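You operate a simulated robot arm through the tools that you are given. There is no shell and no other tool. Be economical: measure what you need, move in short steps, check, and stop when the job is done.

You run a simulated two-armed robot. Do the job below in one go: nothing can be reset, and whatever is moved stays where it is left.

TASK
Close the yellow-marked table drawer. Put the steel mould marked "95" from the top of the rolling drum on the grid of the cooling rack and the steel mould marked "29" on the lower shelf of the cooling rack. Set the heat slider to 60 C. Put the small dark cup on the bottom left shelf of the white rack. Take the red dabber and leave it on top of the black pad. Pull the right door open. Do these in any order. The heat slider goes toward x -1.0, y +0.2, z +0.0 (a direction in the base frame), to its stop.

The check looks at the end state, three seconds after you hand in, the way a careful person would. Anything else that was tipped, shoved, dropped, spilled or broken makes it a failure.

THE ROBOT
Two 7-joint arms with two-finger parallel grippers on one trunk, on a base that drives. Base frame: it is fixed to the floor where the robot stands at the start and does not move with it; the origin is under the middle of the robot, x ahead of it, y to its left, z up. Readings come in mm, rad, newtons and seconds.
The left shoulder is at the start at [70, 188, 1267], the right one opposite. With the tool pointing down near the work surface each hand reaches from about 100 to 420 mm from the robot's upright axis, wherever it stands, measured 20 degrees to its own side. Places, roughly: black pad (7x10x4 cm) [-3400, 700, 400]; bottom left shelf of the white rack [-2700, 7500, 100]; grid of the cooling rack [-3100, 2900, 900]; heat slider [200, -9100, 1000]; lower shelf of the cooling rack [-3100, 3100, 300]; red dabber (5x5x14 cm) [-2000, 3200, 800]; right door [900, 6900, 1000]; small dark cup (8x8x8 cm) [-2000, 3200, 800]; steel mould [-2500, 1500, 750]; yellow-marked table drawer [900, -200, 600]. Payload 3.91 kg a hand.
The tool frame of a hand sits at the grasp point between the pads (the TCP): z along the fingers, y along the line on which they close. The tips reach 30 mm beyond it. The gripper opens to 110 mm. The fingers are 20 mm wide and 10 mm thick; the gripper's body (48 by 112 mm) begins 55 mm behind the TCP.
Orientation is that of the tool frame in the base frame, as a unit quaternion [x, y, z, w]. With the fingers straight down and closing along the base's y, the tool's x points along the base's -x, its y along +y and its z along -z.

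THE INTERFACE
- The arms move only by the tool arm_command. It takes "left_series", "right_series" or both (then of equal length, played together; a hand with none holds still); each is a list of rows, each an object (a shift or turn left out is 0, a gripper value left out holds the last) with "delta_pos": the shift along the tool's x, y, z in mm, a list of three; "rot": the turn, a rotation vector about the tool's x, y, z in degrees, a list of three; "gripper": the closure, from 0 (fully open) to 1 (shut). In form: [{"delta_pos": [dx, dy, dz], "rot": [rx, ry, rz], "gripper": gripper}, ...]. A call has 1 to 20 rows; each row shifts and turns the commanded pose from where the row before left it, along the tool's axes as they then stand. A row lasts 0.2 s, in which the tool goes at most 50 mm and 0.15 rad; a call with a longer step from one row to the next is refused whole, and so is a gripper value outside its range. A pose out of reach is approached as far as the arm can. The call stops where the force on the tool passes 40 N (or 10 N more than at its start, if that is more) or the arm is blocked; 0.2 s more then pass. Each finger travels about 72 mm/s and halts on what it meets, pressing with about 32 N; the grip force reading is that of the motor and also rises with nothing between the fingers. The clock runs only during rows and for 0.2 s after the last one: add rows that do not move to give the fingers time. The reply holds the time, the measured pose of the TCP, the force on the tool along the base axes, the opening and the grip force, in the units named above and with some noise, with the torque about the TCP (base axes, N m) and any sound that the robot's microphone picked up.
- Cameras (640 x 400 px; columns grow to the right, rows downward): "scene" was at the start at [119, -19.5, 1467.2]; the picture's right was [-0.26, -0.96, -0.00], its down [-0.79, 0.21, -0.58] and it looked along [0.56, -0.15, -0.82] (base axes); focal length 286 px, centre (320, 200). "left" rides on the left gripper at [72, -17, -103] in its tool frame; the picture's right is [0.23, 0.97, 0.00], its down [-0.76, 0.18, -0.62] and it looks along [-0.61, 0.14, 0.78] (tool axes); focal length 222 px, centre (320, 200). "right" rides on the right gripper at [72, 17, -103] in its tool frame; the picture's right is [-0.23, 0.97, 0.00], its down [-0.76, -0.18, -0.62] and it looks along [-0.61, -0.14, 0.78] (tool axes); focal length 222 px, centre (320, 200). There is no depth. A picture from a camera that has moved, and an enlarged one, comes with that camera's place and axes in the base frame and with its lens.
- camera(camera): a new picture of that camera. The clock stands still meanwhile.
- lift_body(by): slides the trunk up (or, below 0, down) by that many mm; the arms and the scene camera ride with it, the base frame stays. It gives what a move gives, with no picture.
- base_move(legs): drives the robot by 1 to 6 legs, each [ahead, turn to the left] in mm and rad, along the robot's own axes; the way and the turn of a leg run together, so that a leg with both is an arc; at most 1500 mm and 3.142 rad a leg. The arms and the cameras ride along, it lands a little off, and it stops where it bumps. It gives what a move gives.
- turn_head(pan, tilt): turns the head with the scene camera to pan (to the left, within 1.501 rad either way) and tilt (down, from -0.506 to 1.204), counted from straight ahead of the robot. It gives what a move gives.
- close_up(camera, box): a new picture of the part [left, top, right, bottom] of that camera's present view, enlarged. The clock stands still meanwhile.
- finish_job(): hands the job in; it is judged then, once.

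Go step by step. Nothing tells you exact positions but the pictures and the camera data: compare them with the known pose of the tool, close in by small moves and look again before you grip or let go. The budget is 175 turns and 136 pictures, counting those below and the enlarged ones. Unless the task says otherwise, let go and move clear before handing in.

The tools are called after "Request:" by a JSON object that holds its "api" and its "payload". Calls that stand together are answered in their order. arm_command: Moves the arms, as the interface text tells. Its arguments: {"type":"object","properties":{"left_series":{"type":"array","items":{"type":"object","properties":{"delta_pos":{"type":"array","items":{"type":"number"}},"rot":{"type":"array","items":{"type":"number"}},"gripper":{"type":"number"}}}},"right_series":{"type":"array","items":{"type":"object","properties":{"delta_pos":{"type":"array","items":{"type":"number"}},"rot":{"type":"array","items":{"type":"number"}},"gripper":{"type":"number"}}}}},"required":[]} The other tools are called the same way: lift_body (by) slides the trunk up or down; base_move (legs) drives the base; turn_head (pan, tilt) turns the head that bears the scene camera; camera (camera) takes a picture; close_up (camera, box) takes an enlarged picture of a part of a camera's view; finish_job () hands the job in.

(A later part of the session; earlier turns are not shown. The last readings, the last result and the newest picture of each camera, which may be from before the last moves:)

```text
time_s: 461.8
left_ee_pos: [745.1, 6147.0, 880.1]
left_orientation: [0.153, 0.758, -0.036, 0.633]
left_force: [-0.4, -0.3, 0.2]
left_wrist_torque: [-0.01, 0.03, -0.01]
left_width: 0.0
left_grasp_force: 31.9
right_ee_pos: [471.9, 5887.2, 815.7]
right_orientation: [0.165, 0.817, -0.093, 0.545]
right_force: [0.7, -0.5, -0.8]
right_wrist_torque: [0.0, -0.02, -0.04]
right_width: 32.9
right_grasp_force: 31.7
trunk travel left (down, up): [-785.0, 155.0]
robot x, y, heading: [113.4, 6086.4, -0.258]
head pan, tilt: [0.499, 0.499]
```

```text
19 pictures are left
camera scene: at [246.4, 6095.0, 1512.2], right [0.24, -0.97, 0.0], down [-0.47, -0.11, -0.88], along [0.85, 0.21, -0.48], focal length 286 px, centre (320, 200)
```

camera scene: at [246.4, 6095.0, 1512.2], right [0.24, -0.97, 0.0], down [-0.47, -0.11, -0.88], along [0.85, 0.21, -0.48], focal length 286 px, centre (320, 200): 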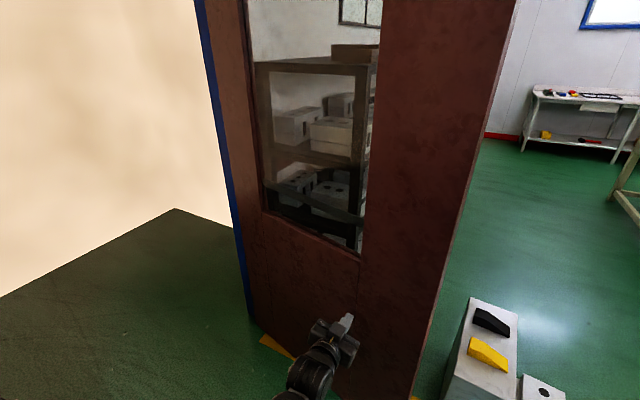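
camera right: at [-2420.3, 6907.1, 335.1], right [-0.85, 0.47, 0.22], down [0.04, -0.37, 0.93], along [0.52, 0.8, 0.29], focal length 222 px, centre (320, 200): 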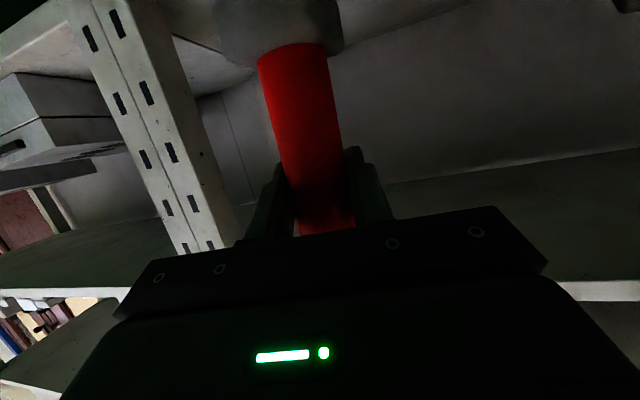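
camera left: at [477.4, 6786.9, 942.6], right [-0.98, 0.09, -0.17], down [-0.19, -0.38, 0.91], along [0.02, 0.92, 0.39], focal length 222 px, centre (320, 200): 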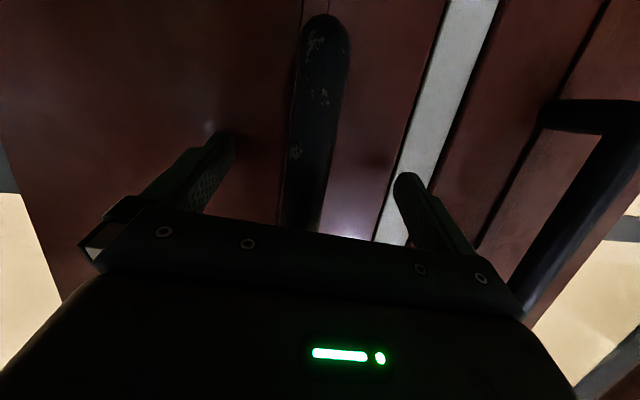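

The right door stands wide open, about 65-70°. Now I back away and take the dabber to the black pad between the presses.

Request:
{"api": "base_move", "payload": {"legs": [[-300, 0], [0, -1.51], [881, 0], [0, -0.137], [1220, 0], [1215, 0]]}}

Request:
{"api": "base_move", "payload": {"legs": [[0, 0.12], [1180, 0], [1174, 0], [0, -0.999], [750, 0], [0, -0.6]]}}

Request:
{"api": "turn_head", "payload": {"pan": 0, "tilt": 0.5}}

Request:
{"api": "camera", "payload": {"camera": "scene"}}

```text
time_s: 484.1
left_ee_pos: [-1141.6, 2345.7, 880.0]
left_orientation: [0.658, 0.407, -0.486, 0.407]
left_force: [-0.1, -0.5, -0.3]
left_wrist_torque: [0.01, -0.05, -0.03]
left_width: 0.1
left_grasp_force: 31.7
right_ee_pos: [-1382.4, 2636.2, 815.7]
right_orientation: [0.709, 0.438, -0.462, 0.303]
right_force: [-0.3, -0.8, -1.2]
right_wrist_torque: [0.0, -0.02, 0.0]
right_width: 32.7
right_grasp_force: 31.6
trunk travel left (down, up): [-785.0, 155.0]
robot x, y, heading: [-1158.8, 2988.1, -1.895]
head pan, tilt: [0.499, 0.499]
```

```text
time_s: 504.3
left_ee_pos: [-2983.9, 398.7, 880.3]
left_orientation: [0.753, -0.173, -0.632, -0.053]
left_force: [0.1, -0.1, -0.4]
left_wrist_torque: [0.0, -0.01, 0.05]
left_width: 0.0
left_grasp_force: 31.9
right_ee_pos: [-2696.5, 644.4, 815.2]
right_orientation: [0.812, -0.187, -0.542, -0.109]
right_force: [-0.3, 0.5, -0.6]
right_wrist_torque: [-0.02, 0.01, 0.01]
right_width: 32.9
right_grasp_force: 32.1
trunk travel left (down, up): [-785.0, 155.0]
robot x, y, heading: [-2345.5, 425.4, 2.83]
head pan, tilt: [0.499, 0.499]
```

```text
time_s: 505.2
left_ee_pos: [-2984.5, 399.2, 880.5]
left_orientation: [0.753, -0.173, -0.633, -0.054]
left_force: [-0.3, -0.2, 0.3]
left_wrist_torque: [0.0, 0.03, -0.02]
left_width: 0.1
left_grasp_force: 32.2
right_ee_pos: [-2696.7, 644.6, 815.5]
right_orientation: [0.813, -0.186, -0.542, -0.108]
right_force: [-0.6, 0.2, -0.3]
right_wrist_torque: [-0.01, 0.03, -0.03]
right_width: 32.9
right_grasp_force: 31.6
trunk travel left (down, up): [-785.0, 155.0]
robot x, y, heading: [-2343.9, 425.4, 2.829]
head pan, tilt: [0.0, 0.499]
```

```text
18 pictures are left
camera scene: at [-2480.8, 469.1, 1512.3], right [0.31, 0.95, 0.0], down [0.46, -0.15, -0.88], along [-0.84, 0.27, -0.48], focal length 286 px, centre (320, 200)
```

scene: 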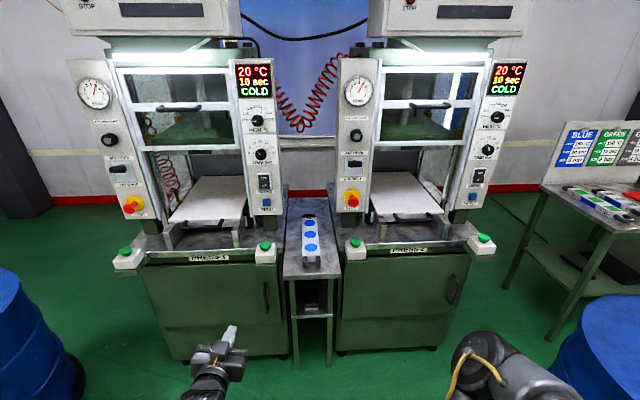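

The narrow stand between the presses is straight ahead; I'll enlarge it to find the pad.

Request:
{"api": "close_up", "payload": {"camera": "scene", "box": [260, 230, 370, 370]}}

```text
2.86 times, centred on (315, 300) of scene
camera zoom: at [-2480.8, 469.1, 1512.3], right [0.31, 0.95, 0.0], down [0.46, -0.15, -0.88], along [-0.84, 0.27, -0.48], focal length 818 px, centre (334, -86)
```

zoom: 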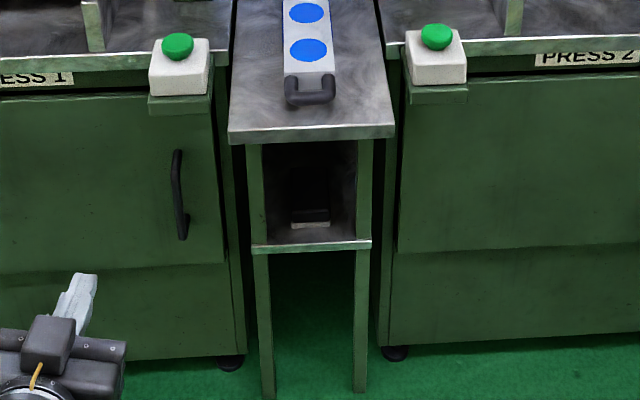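

The pad sits on the stand's lower shelf (shelf z≈400, pad top ≈440), front edge about 35 mm in, near [-3439, 734]. I'll retract the left hand, yaw the right, and drive up in front of it.

Request:
{"api": "arm_command", "payload": {"left_series": [{"delta_pos": [8, 0, -36]}, {"delta_pos": [8, 0, -36]}, {"delta_pos": [8, 0, -36]}, {"delta_pos": [8, 0, -36]}, {"delta_pos": [8, 0, -36]}, {"delta_pos": [8, 0, -36]}, {}], "right_series": [{"rot": [-3.8, 0, -2.4]}, {"rot": [-3.8, 0, -2.4]}, {}, {}, {}, {}, {}]}}

Request:
{"api": "base_move", "payload": {"legs": [[0, 0.219], [568, 0], [0, -0.185]]}}

Request:
{"api": "lift_body", "payload": {"by": -260}}

Request:
{"api": "camera", "payload": {"camera": "right"}}

Request:
{"api": "camera", "payload": {"camera": "scene"}}

```text
time_s: 506.8
left_ee_pos: [-2775.4, 326.6, 873.5]
left_orientation: [0.754, -0.173, -0.632, -0.052]
left_force: [-0.2, 0.0, -0.4]
left_wrist_torque: [-0.04, -0.01, 0.01]
left_width: 0.2
left_grasp_force: 31.9
right_ee_pos: [-2694.7, 644.9, 815.2]
right_orientation: [0.825, -0.116, -0.548, -0.077]
right_force: [-0.6, -0.7, -1.1]
right_wrist_torque: [-0.01, -0.03, -0.01]
right_width: 32.9
right_grasp_force: 32.1
trunk travel left (down, up): [-785.0, 155.0]
robot x, y, heading: [-2344.1, 426.0, 2.834]
head pan, tilt: [0.0, 0.499]
```

```text
time_s: 510.3
left_ee_pos: [-3213.9, 288.5, 875.7]
left_orientation: [0.767, -0.092, -0.635, 0.014]
left_force: [0.6, 0.2, -0.1]
left_wrist_torque: [0.01, -0.02, -0.02]
left_width: 0.0
left_grasp_force: 32.2
right_ee_pos: [-3195.2, 611.1, 814.3]
right_orientation: [0.835, -0.028, -0.549, -0.018]
right_force: [0.3, 0.1, -1.4]
right_wrist_torque: [-0.02, -0.04, 0.0]
right_width: 32.8
right_grasp_force: 31.8
trunk travel left (down, up): [-785.0, 155.0]
robot x, y, heading: [-2814.1, 474.7, 3.043]
head pan, tilt: [0.0, 0.499]
stopped in leg 2: the force on the tool passed its limit at 128 N (the readings are from after the stop); the commanded pose is now the measured one
```

```text
time_s: 510.8
left_ee_pos: [-3211.6, 286.9, 864.5]
left_orientation: [0.767, -0.092, -0.635, 0.015]
left_force: [-0.4, 1.0, -0.5]
left_wrist_torque: [0.03, 0.0, 0.02]
left_width: 0.1
left_grasp_force: 32.1
right_ee_pos: [-3191.8, 610.2, 808.3]
right_orientation: [0.832, -0.026, -0.553, -0.017]
right_force: [20.7, -2.1, 22.6]
right_wrist_torque: [0.67, 0.48, -0.51]
right_width: 32.8
right_grasp_force: 31.7
trunk travel left (down, up): [-773.0, 167.0]
robot x, y, heading: [-2814.2, 473.7, 3.037]
head pan, tilt: [0.0, 0.499]
stopped: the force on the tool passed its limit at 57 N (the readings are from after the stop); the commanded pose is now the measured one
```

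```text
16 pictures are left
camera right: at [-3070.7, 584.5, 781.6], right [-0.15, -0.97, 0.21], down [0.29, 0.16, 0.94], along [-0.94, 0.2, 0.26], focal length 222 px, centre (320, 200)
```

right: 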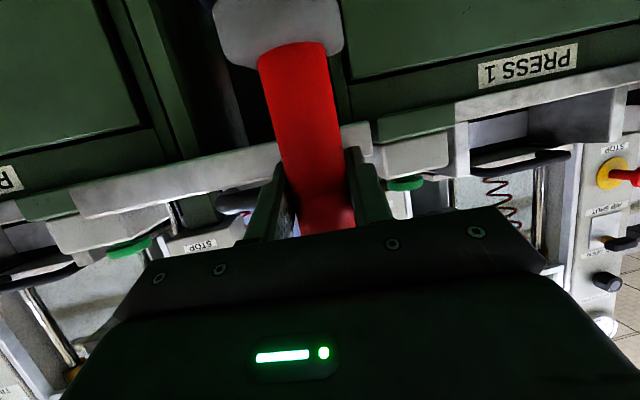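

```text
15 pictures are left
camera scene: at [-2950.9, 486.7, 1501.4], right [0.1, 0.99, 0.0], down [0.47, -0.05, -0.88], along [-0.87, 0.09, -0.48], focal length 286 px, centre (320, 200)
```

scene: 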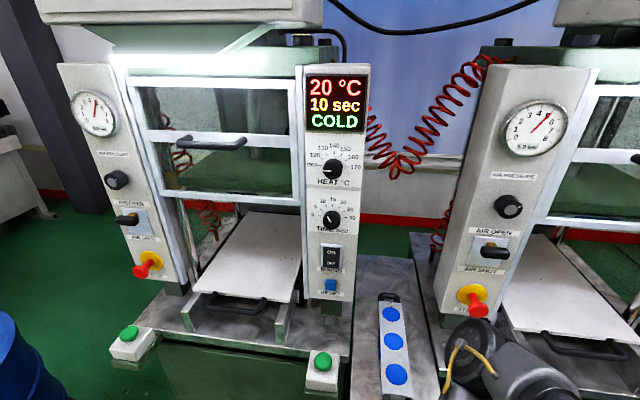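

The stand's top plate overhangs about 145 mm (edge near x -3225, z≈775), and that's what I touched. I'll back off, realign, lower below it, and check.

Request:
{"api": "base_move", "payload": {"legs": [[-160, 0], [0, 0.15], [125, 0], [0, -0.337]]}}

Request:
{"api": "lift_body", "payload": {"by": -255}}

Request:
{"api": "camera", "payload": {"camera": "right"}}

```text
time_s: 514.8
left_ee_pos: [-3204.1, 345.6, 863.3]
left_orientation: [0.755, -0.167, -0.632, -0.047]
left_force: [0.7, -1.3, -0.1]
left_wrist_torque: [0.01, 0.03, 0.01]
left_width: 0.2
left_grasp_force: 31.7
right_ee_pos: [-3121.5, 661.3, 807.1]
right_orientation: [0.827, -0.108, -0.547, -0.071]
right_force: [0.3, -0.2, 0.0]
right_wrist_torque: [0.02, 0.0, -0.02]
right_width: 32.8
right_grasp_force: 31.7
trunk travel left (down, up): [-773.0, 167.0]
robot x, y, heading: [-2773.1, 450.2, 2.846]
head pan, tilt: [0.0, 0.499]
```

```text
time_s: 517.4
left_ee_pos: [-3201.8, 345.8, 607.6]
left_orientation: [0.755, -0.168, -0.633, -0.048]
left_force: [-0.2, -0.1, 0.2]
left_wrist_torque: [-0.02, 0.0, -0.01]
left_width: 0.2
left_grasp_force: 32.1
right_ee_pos: [-3121.5, 660.2, 551.6]
right_orientation: [0.826, -0.108, -0.548, -0.072]
right_force: [0.4, 0.1, -0.8]
right_wrist_torque: [-0.03, 0.0, -0.01]
right_width: 32.6
right_grasp_force: 31.6
trunk travel left (down, up): [-518.0, 422.0]
robot x, y, heading: [-2772.9, 453.5, 2.843]
head pan, tilt: [0.0, 0.499]
```

```text
14 pictures are left
camera right: at [-3007.0, 611.4, 525.1], right [-0.34, -0.92, 0.21], down [0.31, 0.1, 0.94], along [-0.89, 0.38, 0.25], focal length 222 px, centre (320, 200)
```

right: 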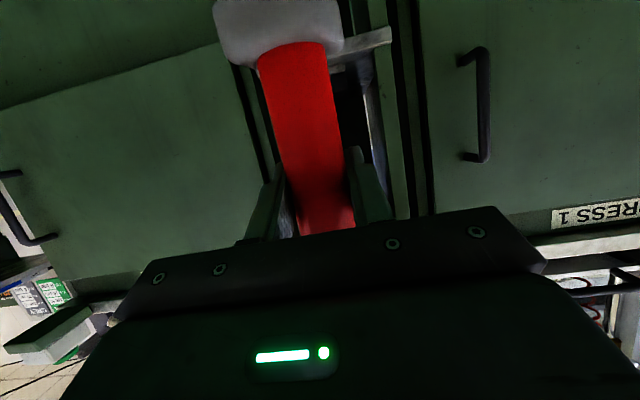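

Let me check the pad and stand from the head at this height.

Request:
{"api": "close_up", "payload": {"camera": "scene", "box": [270, 250, 430, 400]}}

```text
2.67 times, centred on (350, 325) of scene
camera zoom: at [-2909.6, 492.0, 1246.0], right [0.29, 0.96, 0.0], down [0.46, -0.14, -0.88], along [-0.84, 0.26, -0.48], focal length 764 px, centre (240, -133)
```

zoom: 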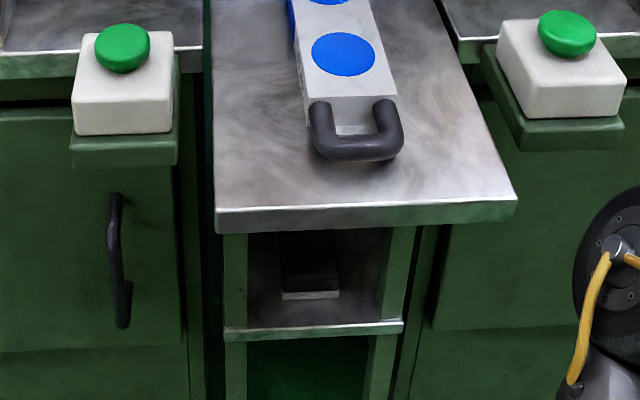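

The pad's front edge centre is at about [-3393, 727] with opening to spare. I'll drive in 120 mm and extend the arm under the plate to put the dabber over the pad.

Request:
{"api": "base_move", "payload": {"legs": [[120, 0]]}}

Request:
{"api": "arm_command", "payload": {"right_series": [{"delta_pos": [-15.7, 1.9, 37]}, {"delta_pos": [-15.7, 1.9, 37]}, {"delta_pos": [-15.7, 1.9, 37]}, {}]}}

Request:
{"api": "camera", "payload": {"camera": "right"}}

```text
time_s: 518.6
left_ee_pos: [-3300.3, 376.0, 611.2]
left_orientation: [0.752, -0.167, -0.636, -0.05]
left_force: [0.5, -0.4, 0.6]
left_wrist_torque: [0.01, 0.02, -0.01]
left_width: 0.0
left_grasp_force: 32.1
right_ee_pos: [-3213.0, 687.7, 550.1]
right_orientation: [0.829, -0.106, -0.544, -0.071]
right_force: [-0.2, 0.5, -1.4]
right_wrist_torque: [0.0, 0.01, 0.03]
right_width: 32.8
right_grasp_force: 32.2
trunk travel left (down, up): [-518.0, 422.0]
robot x, y, heading: [-2875.8, 480.6, 2.842]
head pan, tilt: [0.0, 0.499]
stopped in leg 1: the robot was blocked; the commanded pose is now the measured one
```

```text
time_s: 519.8
left_ee_pos: [-3301.0, 378.2, 613.0]
left_orientation: [0.753, -0.17, -0.634, -0.049]
left_force: [-0.2, 0.2, -0.9]
left_wrist_torque: [0.06, 0.04, -0.1]
left_width: 0.0
left_grasp_force: 32.0
right_ee_pos: [-3278.9, 708.7, 507.6]
right_orientation: [0.857, -0.112, -0.498, -0.069]
right_force: [-0.7, 0.9, -0.7]
right_wrist_torque: [-0.01, 0.03, 0.03]
right_width: 32.8
right_grasp_force: 32.0
trunk travel left (down, up): [-518.0, 422.0]
robot x, y, heading: [-2875.3, 485.1, 2.811]
head pan, tilt: [0.0, 0.499]
stopped in row 4 (right hand): the arm was blocked; the commanded pose is now the measured one
```

```text
12 pictures are left
camera right: at [-3162.1, 658.1, 496.1], right [-0.36, -0.91, 0.19], down [0.2, 0.12, 0.97], along [-0.91, 0.39, 0.14], focal length 222 px, centre (320, 200)
```

right: 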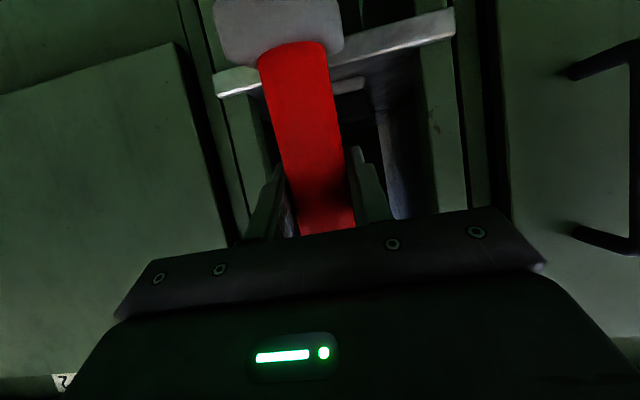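

Something blocks my base or elbow; one look to the right.

Request:
{"api": "turn_head", "payload": {"pan": -0.7, "tilt": 0.75}}

Request:
{"api": "camera", "payload": {"camera": "scene"}}

```text
time_s: 520.9
left_ee_pos: [-3300.2, 379.9, 612.3]
left_orientation: [0.752, -0.168, -0.635, -0.045]
left_force: [0.0, -0.3, 0.1]
left_wrist_torque: [-0.01, 0.02, 0.04]
left_width: 0.0
left_grasp_force: 32.2
right_ee_pos: [-3283.2, 705.9, 507.3]
right_orientation: [0.855, -0.111, -0.502, -0.063]
right_force: [1.6, -0.1, -1.3]
right_wrist_torque: [0.03, 0.01, -0.01]
right_width: 33.0
right_grasp_force: 32.0
trunk travel left (down, up): [-518.0, 422.0]
robot x, y, heading: [-2874.5, 484.2, 2.815]
head pan, tilt: [-0.7, 0.75]
```

```text
11 pictures are left
camera scene: at [-2926.0, 571.8, 1229.4], right [0.85, 0.52, -0.03], down [0.33, -0.58, -0.74], along [-0.4, 0.62, -0.67], focal length 286 px, centre (320, 200)
```

scene: 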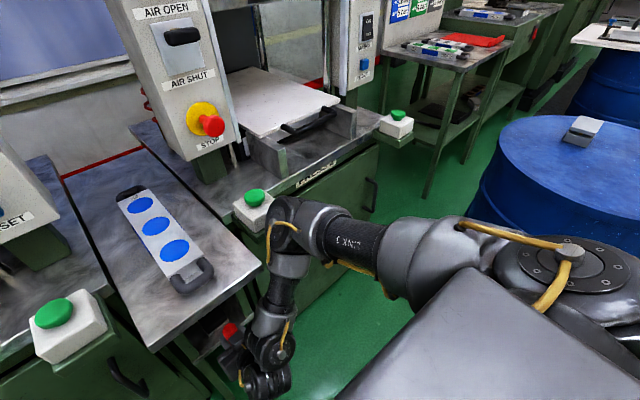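

My right elbow is against press 2's button box. I'll back up and use a straighter, longer reach: level the dabber, raise it, and extend.

Request:
{"api": "base_move", "payload": {"legs": [[-120, 0]]}}

Request:
{"api": "arm_command", "payload": {"right_series": [{"rot": [0, -6.5, 0]}, {"delta_pos": [-21, 0, -9]}, {"delta_pos": [-21, 0, -9]}, {}]}}

Request:
{"api": "arm_command", "payload": {"right_series": [{"delta_pos": [-15.1, -0.4, 36]}, {"delta_pos": [-15.1, -0.4, 36]}, {"delta_pos": [-15.1, -0.4, 36]}, {}]}}

```text
time_s: 522.1
left_ee_pos: [-3196.8, 341.7, 603.0]
left_orientation: [0.757, -0.169, -0.629, -0.051]
left_force: [0.2, 0.0, -0.1]
left_wrist_torque: [-0.03, 0.01, 0.0]
left_width: 0.0
left_grasp_force: 31.4
right_ee_pos: [-3177.2, 666.4, 501.1]
right_orientation: [0.859, -0.109, -0.496, -0.064]
right_force: [0.2, -0.1, -0.9]
right_wrist_torque: [-0.01, 0.04, 0.0]
right_width: 32.8
right_grasp_force: 31.9
trunk travel left (down, up): [-518.0, 422.0]
robot x, y, heading: [-2762.2, 442.1, 2.825]
head pan, tilt: [-0.7, 0.75]
```

```text
time_s: 523.1
left_ee_pos: [-3197.7, 342.5, 602.7]
left_orientation: [0.758, -0.169, -0.628, -0.05]
left_force: [0.5, -0.2, -0.2]
left_wrist_torque: [0.0, -0.01, 0.02]
left_width: 0.0
left_grasp_force: 31.7
right_ee_pos: [-3177.7, 665.5, 545.8]
right_orientation: [0.831, -0.106, -0.542, -0.071]
right_force: [0.1, 0.2, -1.3]
right_wrist_torque: [-0.01, 0.03, 0.02]
right_width: 32.5
right_grasp_force: 32.0
trunk travel left (down, up): [-518.0, 422.0]
robot x, y, heading: [-2761.3, 442.7, 2.828]
head pan, tilt: [-0.7, 0.75]
```

```text
time_s: 524.1
left_ee_pos: [-3197.8, 342.3, 602.9]
left_orientation: [0.758, -0.169, -0.628, -0.05]
left_force: [-0.1, -0.3, 0.2]
left_wrist_torque: [0.02, 0.0, -0.01]
left_width: 0.0
left_grasp_force: 31.9
right_ee_pos: [-3290.7, 697.0, 546.5]
right_orientation: [0.83, -0.106, -0.543, -0.072]
right_force: [0.7, -0.2, -1.1]
right_wrist_torque: [0.0, -0.02, 0.0]
right_width: 32.6
right_grasp_force: 31.3
trunk travel left (down, up): [-518.0, 422.0]
robot x, y, heading: [-2758.4, 447.7, 2.82]
head pan, tilt: [-0.7, 0.75]
```

Clear so far. Continuing to extend over the pad.

Request:
{"api": "arm_command", "payload": {"right_series": [{"delta_pos": [-14.3, -1, 34]}, {"delta_pos": [-14.3, -1, 34]}, {"delta_pos": [-14.3, -1, 34]}, {"delta_pos": [-14.3, -1, 34]}, {}]}}

Request:
{"api": "camera", "payload": {"camera": "right"}}

```text
time_s: 525.3
left_ee_pos: [-3199.2, 342.1, 603.3]
left_orientation: [0.758, -0.169, -0.628, -0.049]
left_force: [1.8, -0.1, 0.7]
left_wrist_torque: [0.0, 0.0, 0.01]
left_width: 0.0
left_grasp_force: 32.7
right_ee_pos: [-3432.5, 741.6, 543.3]
right_orientation: [0.83, -0.106, -0.543, -0.072]
right_force: [0.7, -0.1, -0.9]
right_wrist_torque: [-0.02, 0.04, -0.01]
right_width: 32.7
right_grasp_force: 31.9
trunk travel left (down, up): [-518.0, 422.0]
robot x, y, heading: [-2759.9, 443.4, 2.829]
head pan, tilt: [-0.7, 0.75]
```

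```text
10 pictures are left
camera right: at [-3316.6, 692.1, 518.8], right [-0.33, -0.92, 0.21], down [0.3, 0.1, 0.95], along [-0.89, 0.38, 0.24], focal length 222 px, centre (320, 200)
```

right: 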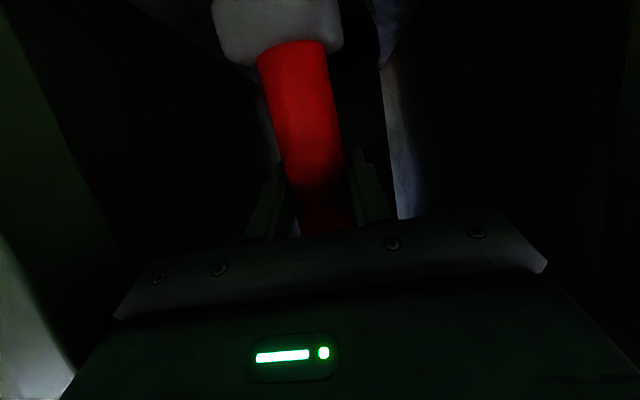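

Request:
{"api": "turn_head", "payload": {"pan": 0.0, "tilt": 0.5}}

Request:
{"api": "close_up", "payload": {"camera": "scene", "box": [280, 230, 400, 350]}}

```text
time_s: 526.4
left_ee_pos: [-3197.4, 341.2, 603.1]
left_orientation: [0.758, -0.17, -0.628, -0.051]
left_force: [-0.3, 0.0, -0.1]
left_wrist_torque: [0.02, 0.0, 0.02]
left_width: 0.0
left_grasp_force: 31.9
right_ee_pos: [-3431.4, 740.6, 543.9]
right_orientation: [0.83, -0.105, -0.543, -0.07]
right_force: [0.1, -1.0, -1.5]
right_wrist_torque: [0.01, 0.0, 0.0]
right_width: 32.6
right_grasp_force: 32.2
trunk travel left (down, up): [-518.0, 422.0]
robot x, y, heading: [-2761.4, 447.6, 2.824]
head pan, tilt: [0.0, 0.499]
```

```text
3.33 times, centred on (340, 290) of scene
camera zoom: at [-2896.4, 488.9, 1245.9], right [0.31, 0.95, 0.0], down [0.46, -0.15, -0.88], along [-0.83, 0.27, -0.48], focal length 954 px, centre (253, -100)
```

zoom: 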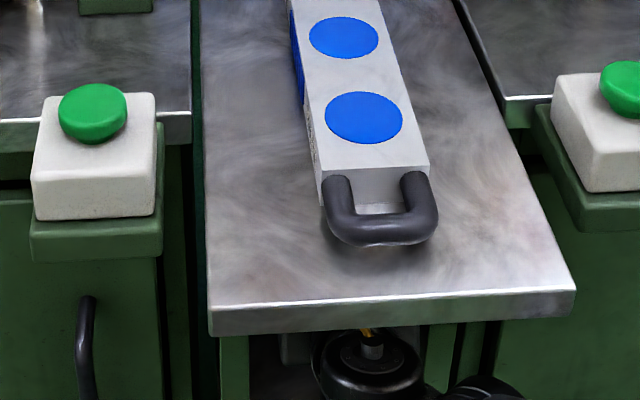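

The hand is under the plate as planned. Lowering slowly until the dabber touches the pad.

Request:
{"api": "arm_command", "payload": {"right_series": [{"delta_pos": [3.7, 0, 1.5]}, {"delta_pos": [3.7, 0, 1.5]}, {"delta_pos": [2.8, 0, 1.2]}, {"delta_pos": [2.8, 0, 1.2]}, {"delta_pos": [2.8, 0, 1.2]}, {"delta_pos": [2.8, 0, 1.2]}, {"delta_pos": [2.8, 0, 1.2]}, {"delta_pos": [2.8, 0, 1.2]}, {"delta_pos": [2.8, 0, 1.2]}, {"delta_pos": [2.8, 0, 1.2]}, {"delta_pos": [2.8, 0, 1.2]}, {"delta_pos": [2.8, 0, 1.2]}]}}

```text
time_s: 529.0
left_ee_pos: [-3194.6, 341.0, 604.7]
left_orientation: [0.756, -0.169, -0.63, -0.051]
left_force: [-0.3, -0.2, 0.1]
left_wrist_torque: [-0.01, -0.02, 0.04]
left_width: 0.0
left_grasp_force: 31.6
right_ee_pos: [-3431.7, 740.0, 511.9]
right_orientation: [0.826, -0.107, -0.549, -0.071]
right_force: [8.5, 4.4, 37.9]
right_wrist_torque: [0.7, 0.12, 0.02]
right_width: 32.8
right_grasp_force: 32.1
trunk travel left (down, up): [-518.0, 422.0]
robot x, y, heading: [-2761.5, 444.8, 2.827]
head pan, tilt: [0.0, 0.499]
```

Contact at the expected pad height. Ease off, open, and withdraw straight back.

Request:
{"api": "arm_command", "payload": {"right_series": [{"delta_pos": [-1.8, 0, -0.8]}, {"gripper": 0.85}, {"gripper": 0.7}, {"gripper": 0.5}, {"gripper": 0.35}, {}, {"delta_pos": [4, 0, -10]}, {"delta_pos": [8, 0, -20]}, {"delta_pos": [11, 0, -28]}, {"delta_pos": [14, 0, -34]}, {"delta_pos": [14, 0, -34]}, {"delta_pos": [14, 0, -34]}, {}]}}

Request:
{"api": "camera", "payload": {"camera": "right"}}

```text
time_s: 531.8
left_ee_pos: [-3198.2, 341.3, 602.6]
left_orientation: [0.758, -0.168, -0.629, -0.05]
left_force: [0.1, -0.6, 0.1]
left_wrist_torque: [0.01, -0.02, 0.0]
left_width: 0.0
left_grasp_force: 31.8
right_ee_pos: [-3267.5, 697.9, 506.8]
right_orientation: [0.83, -0.106, -0.544, -0.072]
right_force: [-1.0, -0.2, 0.4]
right_wrist_torque: [0.01, 0.03, 0.01]
right_width: 71.5
right_grasp_force: 0.0
trunk travel left (down, up): [-518.0, 422.0]
robot x, y, heading: [-2761.7, 447.0, 2.821]
head pan, tilt: [0.0, 0.499]
```

```text
8 pictures are left
camera right: at [-3152.3, 648.6, 482.7], right [-0.33, -0.92, 0.21], down [0.3, 0.1, 0.95], along [-0.89, 0.38, 0.24], focal length 222 px, centre (320, 200)
```

right: 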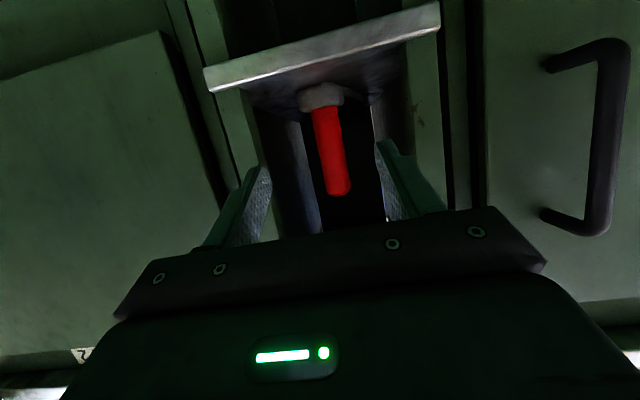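

The dabber stands upright. A close look at its base.

Request:
{"api": "close_up", "payload": {"camera": "right", "box": [270, 50, 390, 130]}}

```text
5.00 times, centred on (330, 90) of right
camera zoom: at [-3152.3, 648.6, 482.7], right [-0.33, -0.92, 0.21], down [0.3, 0.1, 0.95], along [-0.89, 0.38, 0.24], focal length 1111 px, centre (270, 750)
```

zoom: 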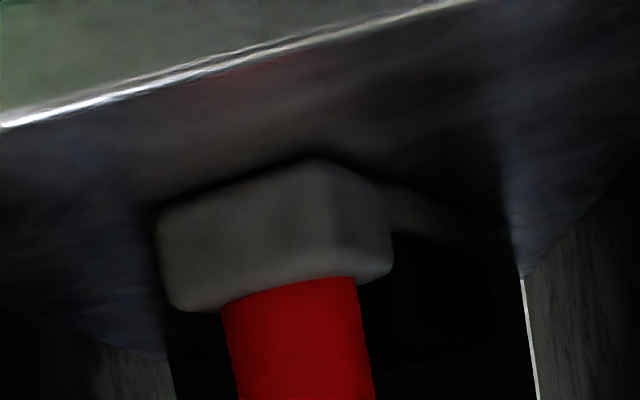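

The base shows metal shelf in front of it: the dabber stands on the shelf and the pad got nudged back behind it. I'll regrasp, lift higher, and move it onto the pad.

Request:
{"api": "arm_command", "payload": {"right_series": [{"delta_pos": [-13.8, 0, 31.1]}, {"delta_pos": [-13.8, 0, 31.1]}, {"delta_pos": [-13.8, 0, 31.1]}, {"delta_pos": [-13.8, 0, 31.1]}, {"delta_pos": [-13.8, 0, 31.1]}, {}, {"gripper": 0.7}, {"gripper": 1}, {}, {}, {}]}}

Request:
{"api": "arm_command", "payload": {"right_series": [{"delta_pos": [-9, 0, -4]}, {"delta_pos": [-18, 0, -8]}, {"delta_pos": [-28, 0, -12]}, {"delta_pos": [-14, 0, -6]}, {}]}}

Request:
{"api": "camera", "payload": {"camera": "right"}}

```text
time_s: 534.2
left_ee_pos: [-3198.0, 341.8, 602.3]
left_orientation: [0.757, -0.169, -0.629, -0.051]
left_force: [0.2, 0.9, 0.8]
left_wrist_torque: [0.01, -0.03, 0.02]
left_width: 0.1
left_grasp_force: 32.2
right_ee_pos: [-3431.3, 737.0, 508.7]
right_orientation: [0.83, -0.106, -0.543, -0.071]
right_force: [-1.0, -2.0, -1.0]
right_wrist_torque: [-0.14, 0.06, -0.01]
right_width: 32.7
right_grasp_force: 32.1
trunk travel left (down, up): [-518.0, 422.0]
robot x, y, heading: [-2765.2, 445.7, 2.83]
head pan, tilt: [0.0, 0.499]
```

```text
time_s: 535.4
left_ee_pos: [-3197.3, 342.5, 602.3]
left_orientation: [0.758, -0.169, -0.628, -0.051]
left_force: [-0.4, 0.1, 0.1]
left_wrist_torque: [0.0, -0.01, -0.01]
left_width: 0.1
left_grasp_force: 31.8
right_ee_pos: [-3430.7, 736.1, 587.2]
right_orientation: [0.83, -0.105, -0.543, -0.07]
right_force: [0.4, -0.4, -1.4]
right_wrist_torque: [0.03, 0.01, 0.03]
right_width: 32.8
right_grasp_force: 32.1
trunk travel left (down, up): [-518.0, 422.0]
robot x, y, heading: [-2761.0, 443.6, 2.822]
head pan, tilt: [0.0, 0.499]
```

```text
6 pictures are left
camera right: at [-3315.6, 688.0, 562.9], right [-0.33, -0.92, 0.21], down [0.3, 0.1, 0.95], along [-0.89, 0.38, 0.24], focal length 222 px, centre (320, 200)
```

right: 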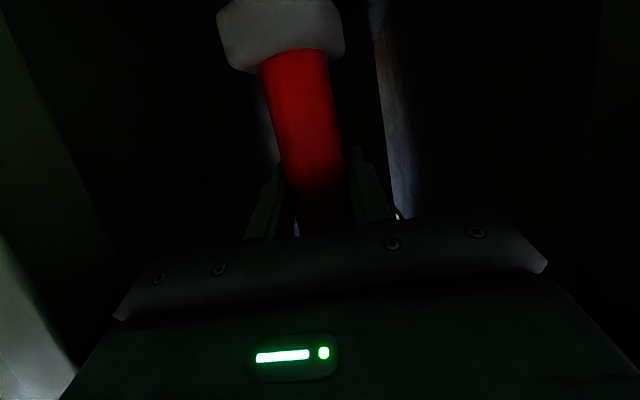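

I can't see the pad from here. I'll pull the dabber back out and check the pad's position from the head, as before.

Request:
{"api": "arm_command", "payload": {"right_series": [{"delta_pos": [14, 0, -34]}, {"delta_pos": [14, 0, -34]}, {"delta_pos": [14, 0, -34]}, {"delta_pos": [14, 0, -34]}, {"delta_pos": [14, 0, -34]}, {"delta_pos": [14, 0, -34]}, {"delta_pos": [14, 0, -34]}, {"delta_pos": [14, 0, -34]}, {}]}}

Request:
{"api": "close_up", "payload": {"camera": "scene", "box": [300, 290, 390, 380]}}

```text
time_s: 537.4
left_ee_pos: [-3198.3, 342.4, 602.3]
left_orientation: [0.758, -0.168, -0.629, -0.05]
left_force: [0.6, -0.4, 0.7]
left_wrist_torque: [0.0, 0.01, -0.01]
left_width: 0.2
left_grasp_force: 32.1
right_ee_pos: [-3144.6, 662.3, 592.9]
right_orientation: [0.83, -0.106, -0.543, -0.069]
right_force: [-0.5, -0.4, -1.3]
right_wrist_torque: [-0.02, 0.04, 0.03]
right_width: 32.6
right_grasp_force: 31.8
trunk travel left (down, up): [-518.0, 422.0]
robot x, y, heading: [-2760.3, 441.3, 2.822]
head pan, tilt: [0.0, 0.499]
```

```text
4.44 times, centred on (345, 335) of scene
camera zoom: at [-2896.6, 488.8, 1245.9], right [0.31, 0.95, 0.0], down [0.46, -0.15, -0.88], along [-0.83, 0.27, -0.48], focal length 1272 px, centre (209, -400)
```

zoom: 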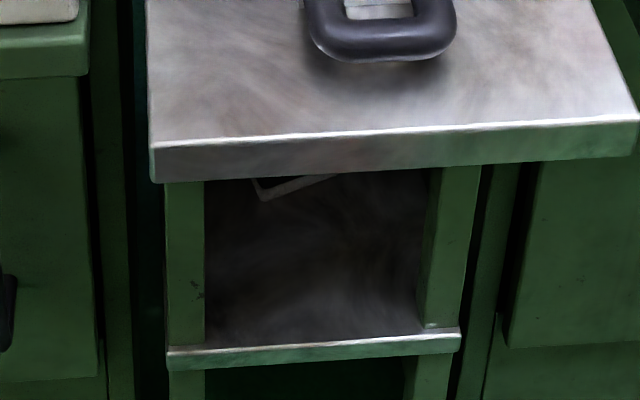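

The pad was pushed back and slightly turned; its centre is now about [-3504, 744]. I'll extend again, higher, and drive forward 80 mm to bring the dabber over it.

Request:
{"api": "arm_command", "payload": {"right_series": [{"delta_pos": [-14, 2.2, 34]}, {"delta_pos": [-14, 2.2, 34]}, {"delta_pos": [-14, 2.2, 34]}, {"delta_pos": [-14, 2.2, 34]}, {"delta_pos": [-14, 2.2, 34]}, {"delta_pos": [-14, 2.2, 34]}, {"delta_pos": [-14, 2.2, 34]}, {"delta_pos": [-14, 2.2, 34]}, {}]}}

Request:
{"api": "base_move", "payload": {"legs": [[78, 0]]}}

```text
time_s: 538.9
left_ee_pos: [-3197.6, 341.7, 603.4]
left_orientation: [0.757, -0.169, -0.629, -0.05]
left_force: [0.4, 1.1, -0.1]
left_wrist_torque: [-0.01, 0.0, -0.01]
left_width: 0.0
left_grasp_force: 31.5
right_ee_pos: [-3336.8, 751.6, 558.5]
right_orientation: [0.838, -0.089, -0.527, -0.114]
right_force: [17.8, -11.9, 10.3]
right_wrist_torque: [-0.16, 0.63, -0.56]
right_width: 32.9
right_grasp_force: 31.8
trunk travel left (down, up): [-518.0, 422.0]
robot x, y, heading: [-2762.6, 446.2, 2.824]
head pan, tilt: [0.0, 0.499]
stopped in row 7 (right hand): the force on the tool passed its limit at 144 N (the readings are from after the stop); the commanded pose is now the measured one
```

```text
time_s: 539.6
left_ee_pos: [-3197.2, 342.1, 602.4]
left_orientation: [0.757, -0.169, -0.629, -0.049]
left_force: [0.3, 0.6, 0.1]
left_wrist_torque: [-0.02, -0.01, -0.01]
left_width: 0.3
left_grasp_force: 32.5
right_ee_pos: [-3337.7, 752.3, 555.3]
right_orientation: [0.839, -0.089, -0.525, -0.113]
right_force: [17.4, -8.3, 11.6]
right_wrist_torque: [-0.03, 0.26, -0.54]
right_width: 32.9
right_grasp_force: 31.8
trunk travel left (down, up): [-518.0, 422.0]
robot x, y, heading: [-2761.0, 444.1, 2.827]
head pan, tilt: [0.0, 0.499]
stopped in leg 1: the force on the tool passed its limit at 65 N (the readings are from after the stop); the commanded pose is now the measured one
```

The wrist met the plate at that height and the hand deflected onto a leg. I'll pull back, restore the orientation, recentre, and go in lower as before.

Request:
{"api": "arm_command", "payload": {"right_series": [{"delta_pos": [8, 0, -20]}, {"delta_pos": [8, 0, -25]}, {"delta_pos": [8, 0, -25]}, {"rot": [-3.1, -1.6, 4.5]}, {"delta_pos": [0, 14, 0]}, {"delta_pos": [0, 14, 0]}, {"delta_pos": [0, 13, 0]}, {}]}}

```text
time_s: 541.4
left_ee_pos: [-3199.8, 343.4, 602.6]
left_orientation: [0.758, -0.17, -0.628, -0.05]
left_force: [0.4, -0.4, 0.2]
left_wrist_torque: [0.0, 0.03, 0.05]
left_width: 0.0
left_grasp_force: 32.0
right_ee_pos: [-3273.5, 713.6, 554.6]
right_orientation: [0.833, -0.093, -0.538, -0.091]
right_force: [-0.7, 0.3, -0.6]
right_wrist_torque: [-0.02, -0.01, 0.02]
right_width: 32.8
right_grasp_force: 31.9
trunk travel left (down, up): [-518.0, 422.0]
robot x, y, heading: [-2761.5, 444.1, 2.823]
head pan, tilt: [0.0, 0.499]
```

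Request:
{"api": "arm_command", "payload": {"right_series": [{"rot": [0, 0, 3.3], "delta_pos": [0, 14, 0]}, {"delta_pos": [0, 14, 0]}, {"delta_pos": [-13.7, 0, 36.5]}, {"delta_pos": [-13.7, 0, 36.5]}, {"delta_pos": [-13.7, 0, 36.5]}, {"delta_pos": [-13.7, 0, 36.5]}, {}]}}

Request:
{"api": "arm_command", "payload": {"right_series": [{"delta_pos": [-16, 0, -7]}, {"delta_pos": [-16, 0, -7]}, {}]}}

Request:
{"api": "base_move", "payload": {"legs": [[78, 0]]}}

```text
time_s: 542.3
left_ee_pos: [-3199.4, 344.0, 602.2]
left_orientation: [0.757, -0.17, -0.629, -0.051]
left_force: [0.0, 0.5, -0.5]
left_wrist_torque: [0.02, 0.02, 0.01]
left_width: 0.1
left_grasp_force: 31.9
right_ee_pos: [-3310.6, 745.2, 522.2]
right_orientation: [0.839, -0.1, -0.523, -0.114]
right_force: [0.0, 0.5, -0.9]
right_wrist_torque: [0.02, 0.0, -0.04]
right_width: 32.3
right_grasp_force: 32.1
trunk travel left (down, up): [-518.0, 422.0]
robot x, y, heading: [-2762.1, 445.2, 2.822]
head pan, tilt: [0.0, 0.499]
stopped in row 4 (right hand): the arm was blocked; the commanded pose is now the measured one
```

```text
time_s: 543.1
left_ee_pos: [-3199.3, 342.5, 602.2]
left_orientation: [0.758, -0.17, -0.628, -0.049]
left_force: [0.8, 0.2, -0.6]
left_wrist_torque: [0.01, -0.03, 0.02]
left_width: 0.1
left_grasp_force: 32.0
right_ee_pos: [-3310.9, 750.4, 553.6]
right_orientation: [0.839, -0.098, -0.52, -0.123]
right_force: [13.6, -4.1, -15.8]
right_wrist_torque: [-0.45, -0.4, -0.32]
right_width: 32.6
right_grasp_force: 32.0
trunk travel left (down, up): [-518.0, 422.0]
robot x, y, heading: [-2762.3, 445.2, 2.829]
head pan, tilt: [0.0, 0.499]
```

```text
time_s: 543.8
left_ee_pos: [-3200.2, 343.6, 603.1]
left_orientation: [0.757, -0.171, -0.628, -0.051]
left_force: [1.2, -0.2, 0.3]
left_wrist_torque: [-0.01, -0.01, -0.02]
left_width: 0.0
left_grasp_force: 32.6
right_ee_pos: [-3310.6, 751.7, 553.2]
right_orientation: [0.84, -0.097, -0.52, -0.123]
right_force: [10.1, -5.8, 6.3]
right_wrist_torque: [0.19, 0.16, -0.14]
right_width: 32.7
right_grasp_force: 32.3
trunk travel left (down, up): [-518.0, 422.0]
robot x, y, heading: [-2763.8, 448.3, 2.823]
head pan, tilt: [0.0, 0.499]
stopped in leg 1: the force on the tool passed its limit at 63 N (the readings are from after the stop); the commanded pose is now the measured one
```

The arm's elbow keeps catching. Better: back out fully, straighten the arm in free space, and then drive straight in with it.

Request:
{"api": "base_move", "payload": {"legs": [[-330, 0]]}}

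Request:
{"api": "arm_command", "payload": {"right_series": [{"rot": [-4.6, -2.1, 4.4]}, {"delta_pos": [-13.3, 14.5, 27]}, {"delta_pos": [-13.3, 14.5, 27]}, {"delta_pos": [-13.3, 14.5, 27]}, {"delta_pos": [-13.3, 14.5, 27]}, {}]}}

```text
time_s: 546.0
left_ee_pos: [-2887.5, 241.1, 603.7]
left_orientation: [0.757, -0.17, -0.629, -0.051]
left_force: [0.4, 0.7, 0.9]
left_wrist_torque: [-0.01, -0.01, -0.03]
left_width: 0.1
left_grasp_force: 32.2
right_ee_pos: [-2996.8, 649.0, 552.1]
right_orientation: [0.84, -0.098, -0.519, -0.123]
right_force: [0.3, 0.2, -1.3]
right_wrist_torque: [-0.03, 0.01, -0.02]
right_width: 32.6
right_grasp_force: 32.1
trunk travel left (down, up): [-518.0, 422.0]
robot x, y, heading: [-2451.1, 341.3, 2.819]
head pan, tilt: [0.0, 0.499]
```

```text
time_s: 547.6
left_ee_pos: [-2889.1, 241.7, 602.4]
left_orientation: [0.758, -0.17, -0.628, -0.05]
left_force: [0.2, 0.7, -1.3]
left_wrist_torque: [0.01, 0.0, 0.01]
left_width: 0.0
left_grasp_force: 31.7
right_ee_pos: [-3123.8, 654.0, 551.1]
right_orientation: [0.831, -0.104, -0.538, -0.092]
right_force: [0.0, 0.0, -1.3]
right_wrist_torque: [-0.03, -0.01, 0.02]
right_width: 32.4
right_grasp_force: 32.6
trunk travel left (down, up): [-518.0, 422.0]
robot x, y, heading: [-2450.6, 341.8, 2.822]
head pan, tilt: [0.0, 0.499]
stopped in row 6 (right hand): the arm was blocked; the commanded pose is now the measured one
```

The arm is at full, straight reach now. I'll shift the base line about 35 mm left with a small S-move and then drive straight in.

Request:
{"api": "base_move", "payload": {"legs": [[-160, 0], [0, 0.12], [300, 0], [0, -0.12]]}}

```text
time_s: 551.8
left_ee_pos: [-3034.2, 252.0, 602.7]
left_orientation: [0.757, -0.17, -0.628, -0.051]
left_force: [0.0, 1.4, 0.5]
left_wrist_torque: [-0.04, -0.01, 0.01]
left_width: 0.0
left_grasp_force: 31.7
right_ee_pos: [-3271.5, 663.3, 551.8]
right_orientation: [0.831, -0.104, -0.538, -0.092]
right_force: [0.0, -0.2, -2.0]
right_wrist_torque: [-0.02, 0.01, -0.01]
right_width: 32.8
right_grasp_force: 31.8
trunk travel left (down, up): [-518.0, 422.0]
robot x, y, heading: [-2599.4, 352.9, 2.823]
head pan, tilt: [0.0, 0.499]
```

Request:
{"api": "base_move", "payload": {"legs": [[-40, 0], [0, 0.04]]}}

Request:
{"api": "arm_command", "payload": {"right_series": [{"delta_pos": [0, -17, 0]}, {"delta_pos": [0, -17, 0]}, {"delta_pos": [0, -16, 0], "rot": [0, 0, 2.4]}, {}]}}

```text
time_s: 553.1
left_ee_pos: [-2992.0, 221.8, 602.0]
left_orientation: [0.761, -0.154, -0.629, -0.037]
left_force: [-0.3, 0.8, -0.4]
left_wrist_torque: [-0.04, -0.02, -0.01]
left_width: 0.2
left_grasp_force: 32.3
right_ee_pos: [-3243.6, 624.9, 552.1]
right_orientation: [0.833, -0.087, -0.54, -0.082]
right_force: [-0.3, 0.6, -1.6]
right_wrist_torque: [0.01, 0.0, -0.05]
right_width: 32.7
right_grasp_force: 31.7
trunk travel left (down, up): [-518.0, 422.0]
robot x, y, heading: [-2559.9, 340.7, 2.861]
head pan, tilt: [0.0, 0.499]
```

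```text
time_s: 554.1
left_ee_pos: [-2992.1, 221.5, 603.6]
left_orientation: [0.761, -0.155, -0.629, -0.037]
left_force: [1.0, 0.5, 0.2]
left_wrist_torque: [0.05, 0.02, 0.0]
left_width: 0.1
left_grasp_force: 31.3
right_ee_pos: [-3232.4, 673.1, 554.2]
right_orientation: [0.831, -0.106, -0.541, -0.071]
right_force: [0.1, 0.2, -2.3]
right_wrist_torque: [0.06, 0.01, 0.02]
right_width: 32.8
right_grasp_force: 31.8
trunk travel left (down, up): [-518.0, 422.0]
robot x, y, heading: [-2559.3, 341.8, 2.861]
head pan, tilt: [0.0, 0.499]
```

Aligned on the opening's centre line. Raising slightly and driving straight in.

Request:
{"api": "arm_command", "payload": {"right_series": [{"delta_pos": [-11, 0, -4.6]}, {}]}}

Request:
{"api": "base_move", "payload": {"legs": [[160, 0]]}}

Request:
{"api": "base_move", "payload": {"legs": [[118, 0]]}}

```text
time_s: 554.7
left_ee_pos: [-2991.1, 222.4, 602.7]
left_orientation: [0.761, -0.156, -0.629, -0.039]
left_force: [0.7, -0.3, -0.7]
left_wrist_torque: [0.01, 0.02, 0.02]
left_width: 0.0
left_grasp_force: 32.1
right_ee_pos: [-3232.2, 672.0, 566.0]
right_orientation: [0.831, -0.105, -0.541, -0.071]
right_force: [0.0, 0.3, -0.8]
right_wrist_torque: [0.0, 0.01, 0.01]
right_width: 32.7
right_grasp_force: 31.3
trunk travel left (down, up): [-518.0, 422.0]
robot x, y, heading: [-2556.4, 336.7, 2.868]
head pan, tilt: [0.0, 0.499]
```

```text
time_s: 556.0
left_ee_pos: [-3141.0, 266.7, 600.9]
left_orientation: [0.761, -0.158, -0.628, -0.04]
left_force: [-0.1, -0.1, 0.2]
left_wrist_torque: [-0.01, 0.02, 0.02]
left_width: 0.0
left_grasp_force: 31.9
right_ee_pos: [-3381.0, 718.0, 564.5]
right_orientation: [0.832, -0.107, -0.54, -0.072]
right_force: [-0.2, -0.3, -2.1]
right_wrist_torque: [0.0, 0.02, 0.0]
right_width: 32.3
right_grasp_force: 31.2
trunk travel left (down, up): [-518.0, 422.0]
robot x, y, heading: [-2706.7, 384.8, 2.855]
head pan, tilt: [0.0, 0.499]
```

```text
time_s: 557.3
left_ee_pos: [-3254.7, 298.4, 601.5]
left_orientation: [0.761, -0.156, -0.629, -0.039]
left_force: [-0.8, 0.9, -0.4]
left_wrist_torque: [0.06, -0.01, -0.02]
left_width: 0.0
left_grasp_force: 32.0
right_ee_pos: [-3493.4, 750.8, 564.6]
right_orientation: [0.832, -0.107, -0.539, -0.071]
right_force: [-0.2, -0.9, -1.0]
right_wrist_torque: [-0.02, -0.01, 0.0]
right_width: 32.7
right_grasp_force: 31.6
trunk travel left (down, up): [-518.0, 422.0]
robot x, y, heading: [-2822.5, 413.9, 2.862]
head pan, tilt: [0.0, 0.499]
```

No contact. A small trim, then lower to feel the pad (expected near TCP z≈545).

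Request:
{"api": "arm_command", "payload": {"right_series": [{"delta_pos": [-5.4, 6, 12.9]}, {"delta_pos": [4.6, 0, 1.9]}, {"delta_pos": [2.8, 0, 1.2]}, {"delta_pos": [2.8, 0, 1.2]}, {"delta_pos": [2.8, 0, 1.2]}, {"delta_pos": [2.8, 0, 1.2]}, {"delta_pos": [2.8, 0, 1.2]}, {"delta_pos": [2.8, 0, 1.2]}, {"delta_pos": [2.8, 0, 1.2]}, {"delta_pos": [2.8, 0, 1.2]}]}}

```text
time_s: 559.4
left_ee_pos: [-3252.7, 298.7, 602.5]
left_orientation: [0.76, -0.156, -0.63, -0.039]
left_force: [-0.7, 0.0, 0.6]
left_wrist_torque: [0.0, 0.01, 0.01]
left_width: 0.1
left_grasp_force: 31.2
right_ee_pos: [-3510.7, 748.8, 549.7]
right_orientation: [0.825, -0.108, -0.551, -0.073]
right_force: [0.6, 0.1, 14.4]
right_wrist_torque: [0.07, 0.31, -0.01]
right_width: 32.3
right_grasp_force: 32.5
trunk travel left (down, up): [-518.0, 422.0]
robot x, y, heading: [-2822.0, 414.1, 2.859]
head pan, tilt: [0.0, 0.499]
stopped in row 10 (right hand): the force on the tool passed its limit at 42 N (the readings are from after the stop); the commanded pose is now the measured one
```

Contact 38 mm above the shelf level, so it is on the pad. Opening and backing straight out.

Request:
{"api": "arm_command", "payload": {"right_series": [{"delta_pos": [-1.5, 0, -0.6]}, {"gripper": 0.85}, {"gripper": 0.7}, {"gripper": 0.5}, {"gripper": 0.4}, {}, {}]}}

Request:
{"api": "base_move", "payload": {"legs": [[-200, 0]]}}

Request:
{"api": "camera", "payload": {"camera": "right"}}

```text
time_s: 561.0
left_ee_pos: [-3253.8, 298.3, 603.3]
left_orientation: [0.76, -0.156, -0.629, -0.039]
left_force: [0.1, -0.4, -0.4]
left_wrist_torque: [0.01, 0.01, 0.01]
left_width: 0.0
left_grasp_force: 32.0
right_ee_pos: [-3511.2, 749.3, 545.9]
right_orientation: [0.828, -0.107, -0.546, -0.073]
right_force: [0.4, 0.3, -0.7]
right_wrist_torque: [0.0, 0.01, 0.0]
right_width: 66.1
right_grasp_force: 0.1
trunk travel left (down, up): [-518.0, 422.0]
robot x, y, heading: [-2820.8, 413.5, 2.856]
head pan, tilt: [0.0, 0.499]
```

```text
time_s: 562.6
left_ee_pos: [-3063.2, 243.1, 601.6]
left_orientation: [0.76, -0.158, -0.629, -0.04]
left_force: [0.0, 0.5, 0.6]
left_wrist_torque: [-0.01, 0.01, 0.0]
left_width: 0.0
left_grasp_force: 32.2
right_ee_pos: [-3319.2, 695.7, 545.3]
right_orientation: [0.827, -0.108, -0.546, -0.074]
right_force: [-0.4, -1.0, 0.9]
right_wrist_torque: [0.01, 0.0, 0.01]
right_width: 66.1
right_grasp_force: 0.0
trunk travel left (down, up): [-518.0, 422.0]
robot x, y, heading: [-2632.8, 362.6, 2.861]
head pan, tilt: [0.0, 0.499]
```

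```text
4 pictures are left
camera right: at [-3204.8, 645.8, 520.8], right [-0.34, -0.92, 0.21], down [0.31, 0.1, 0.95], along [-0.89, 0.38, 0.25], focal length 222 px, centre (320, 200)
```

right: 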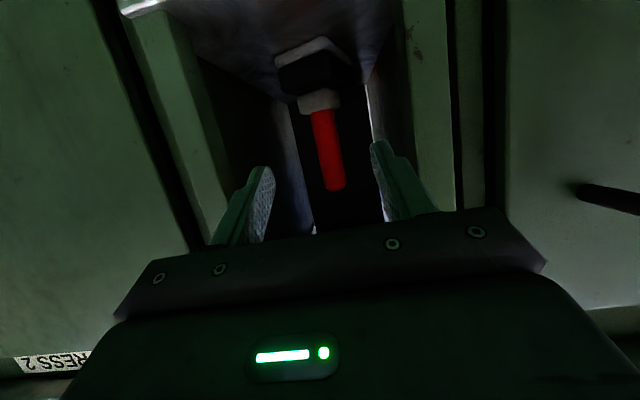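

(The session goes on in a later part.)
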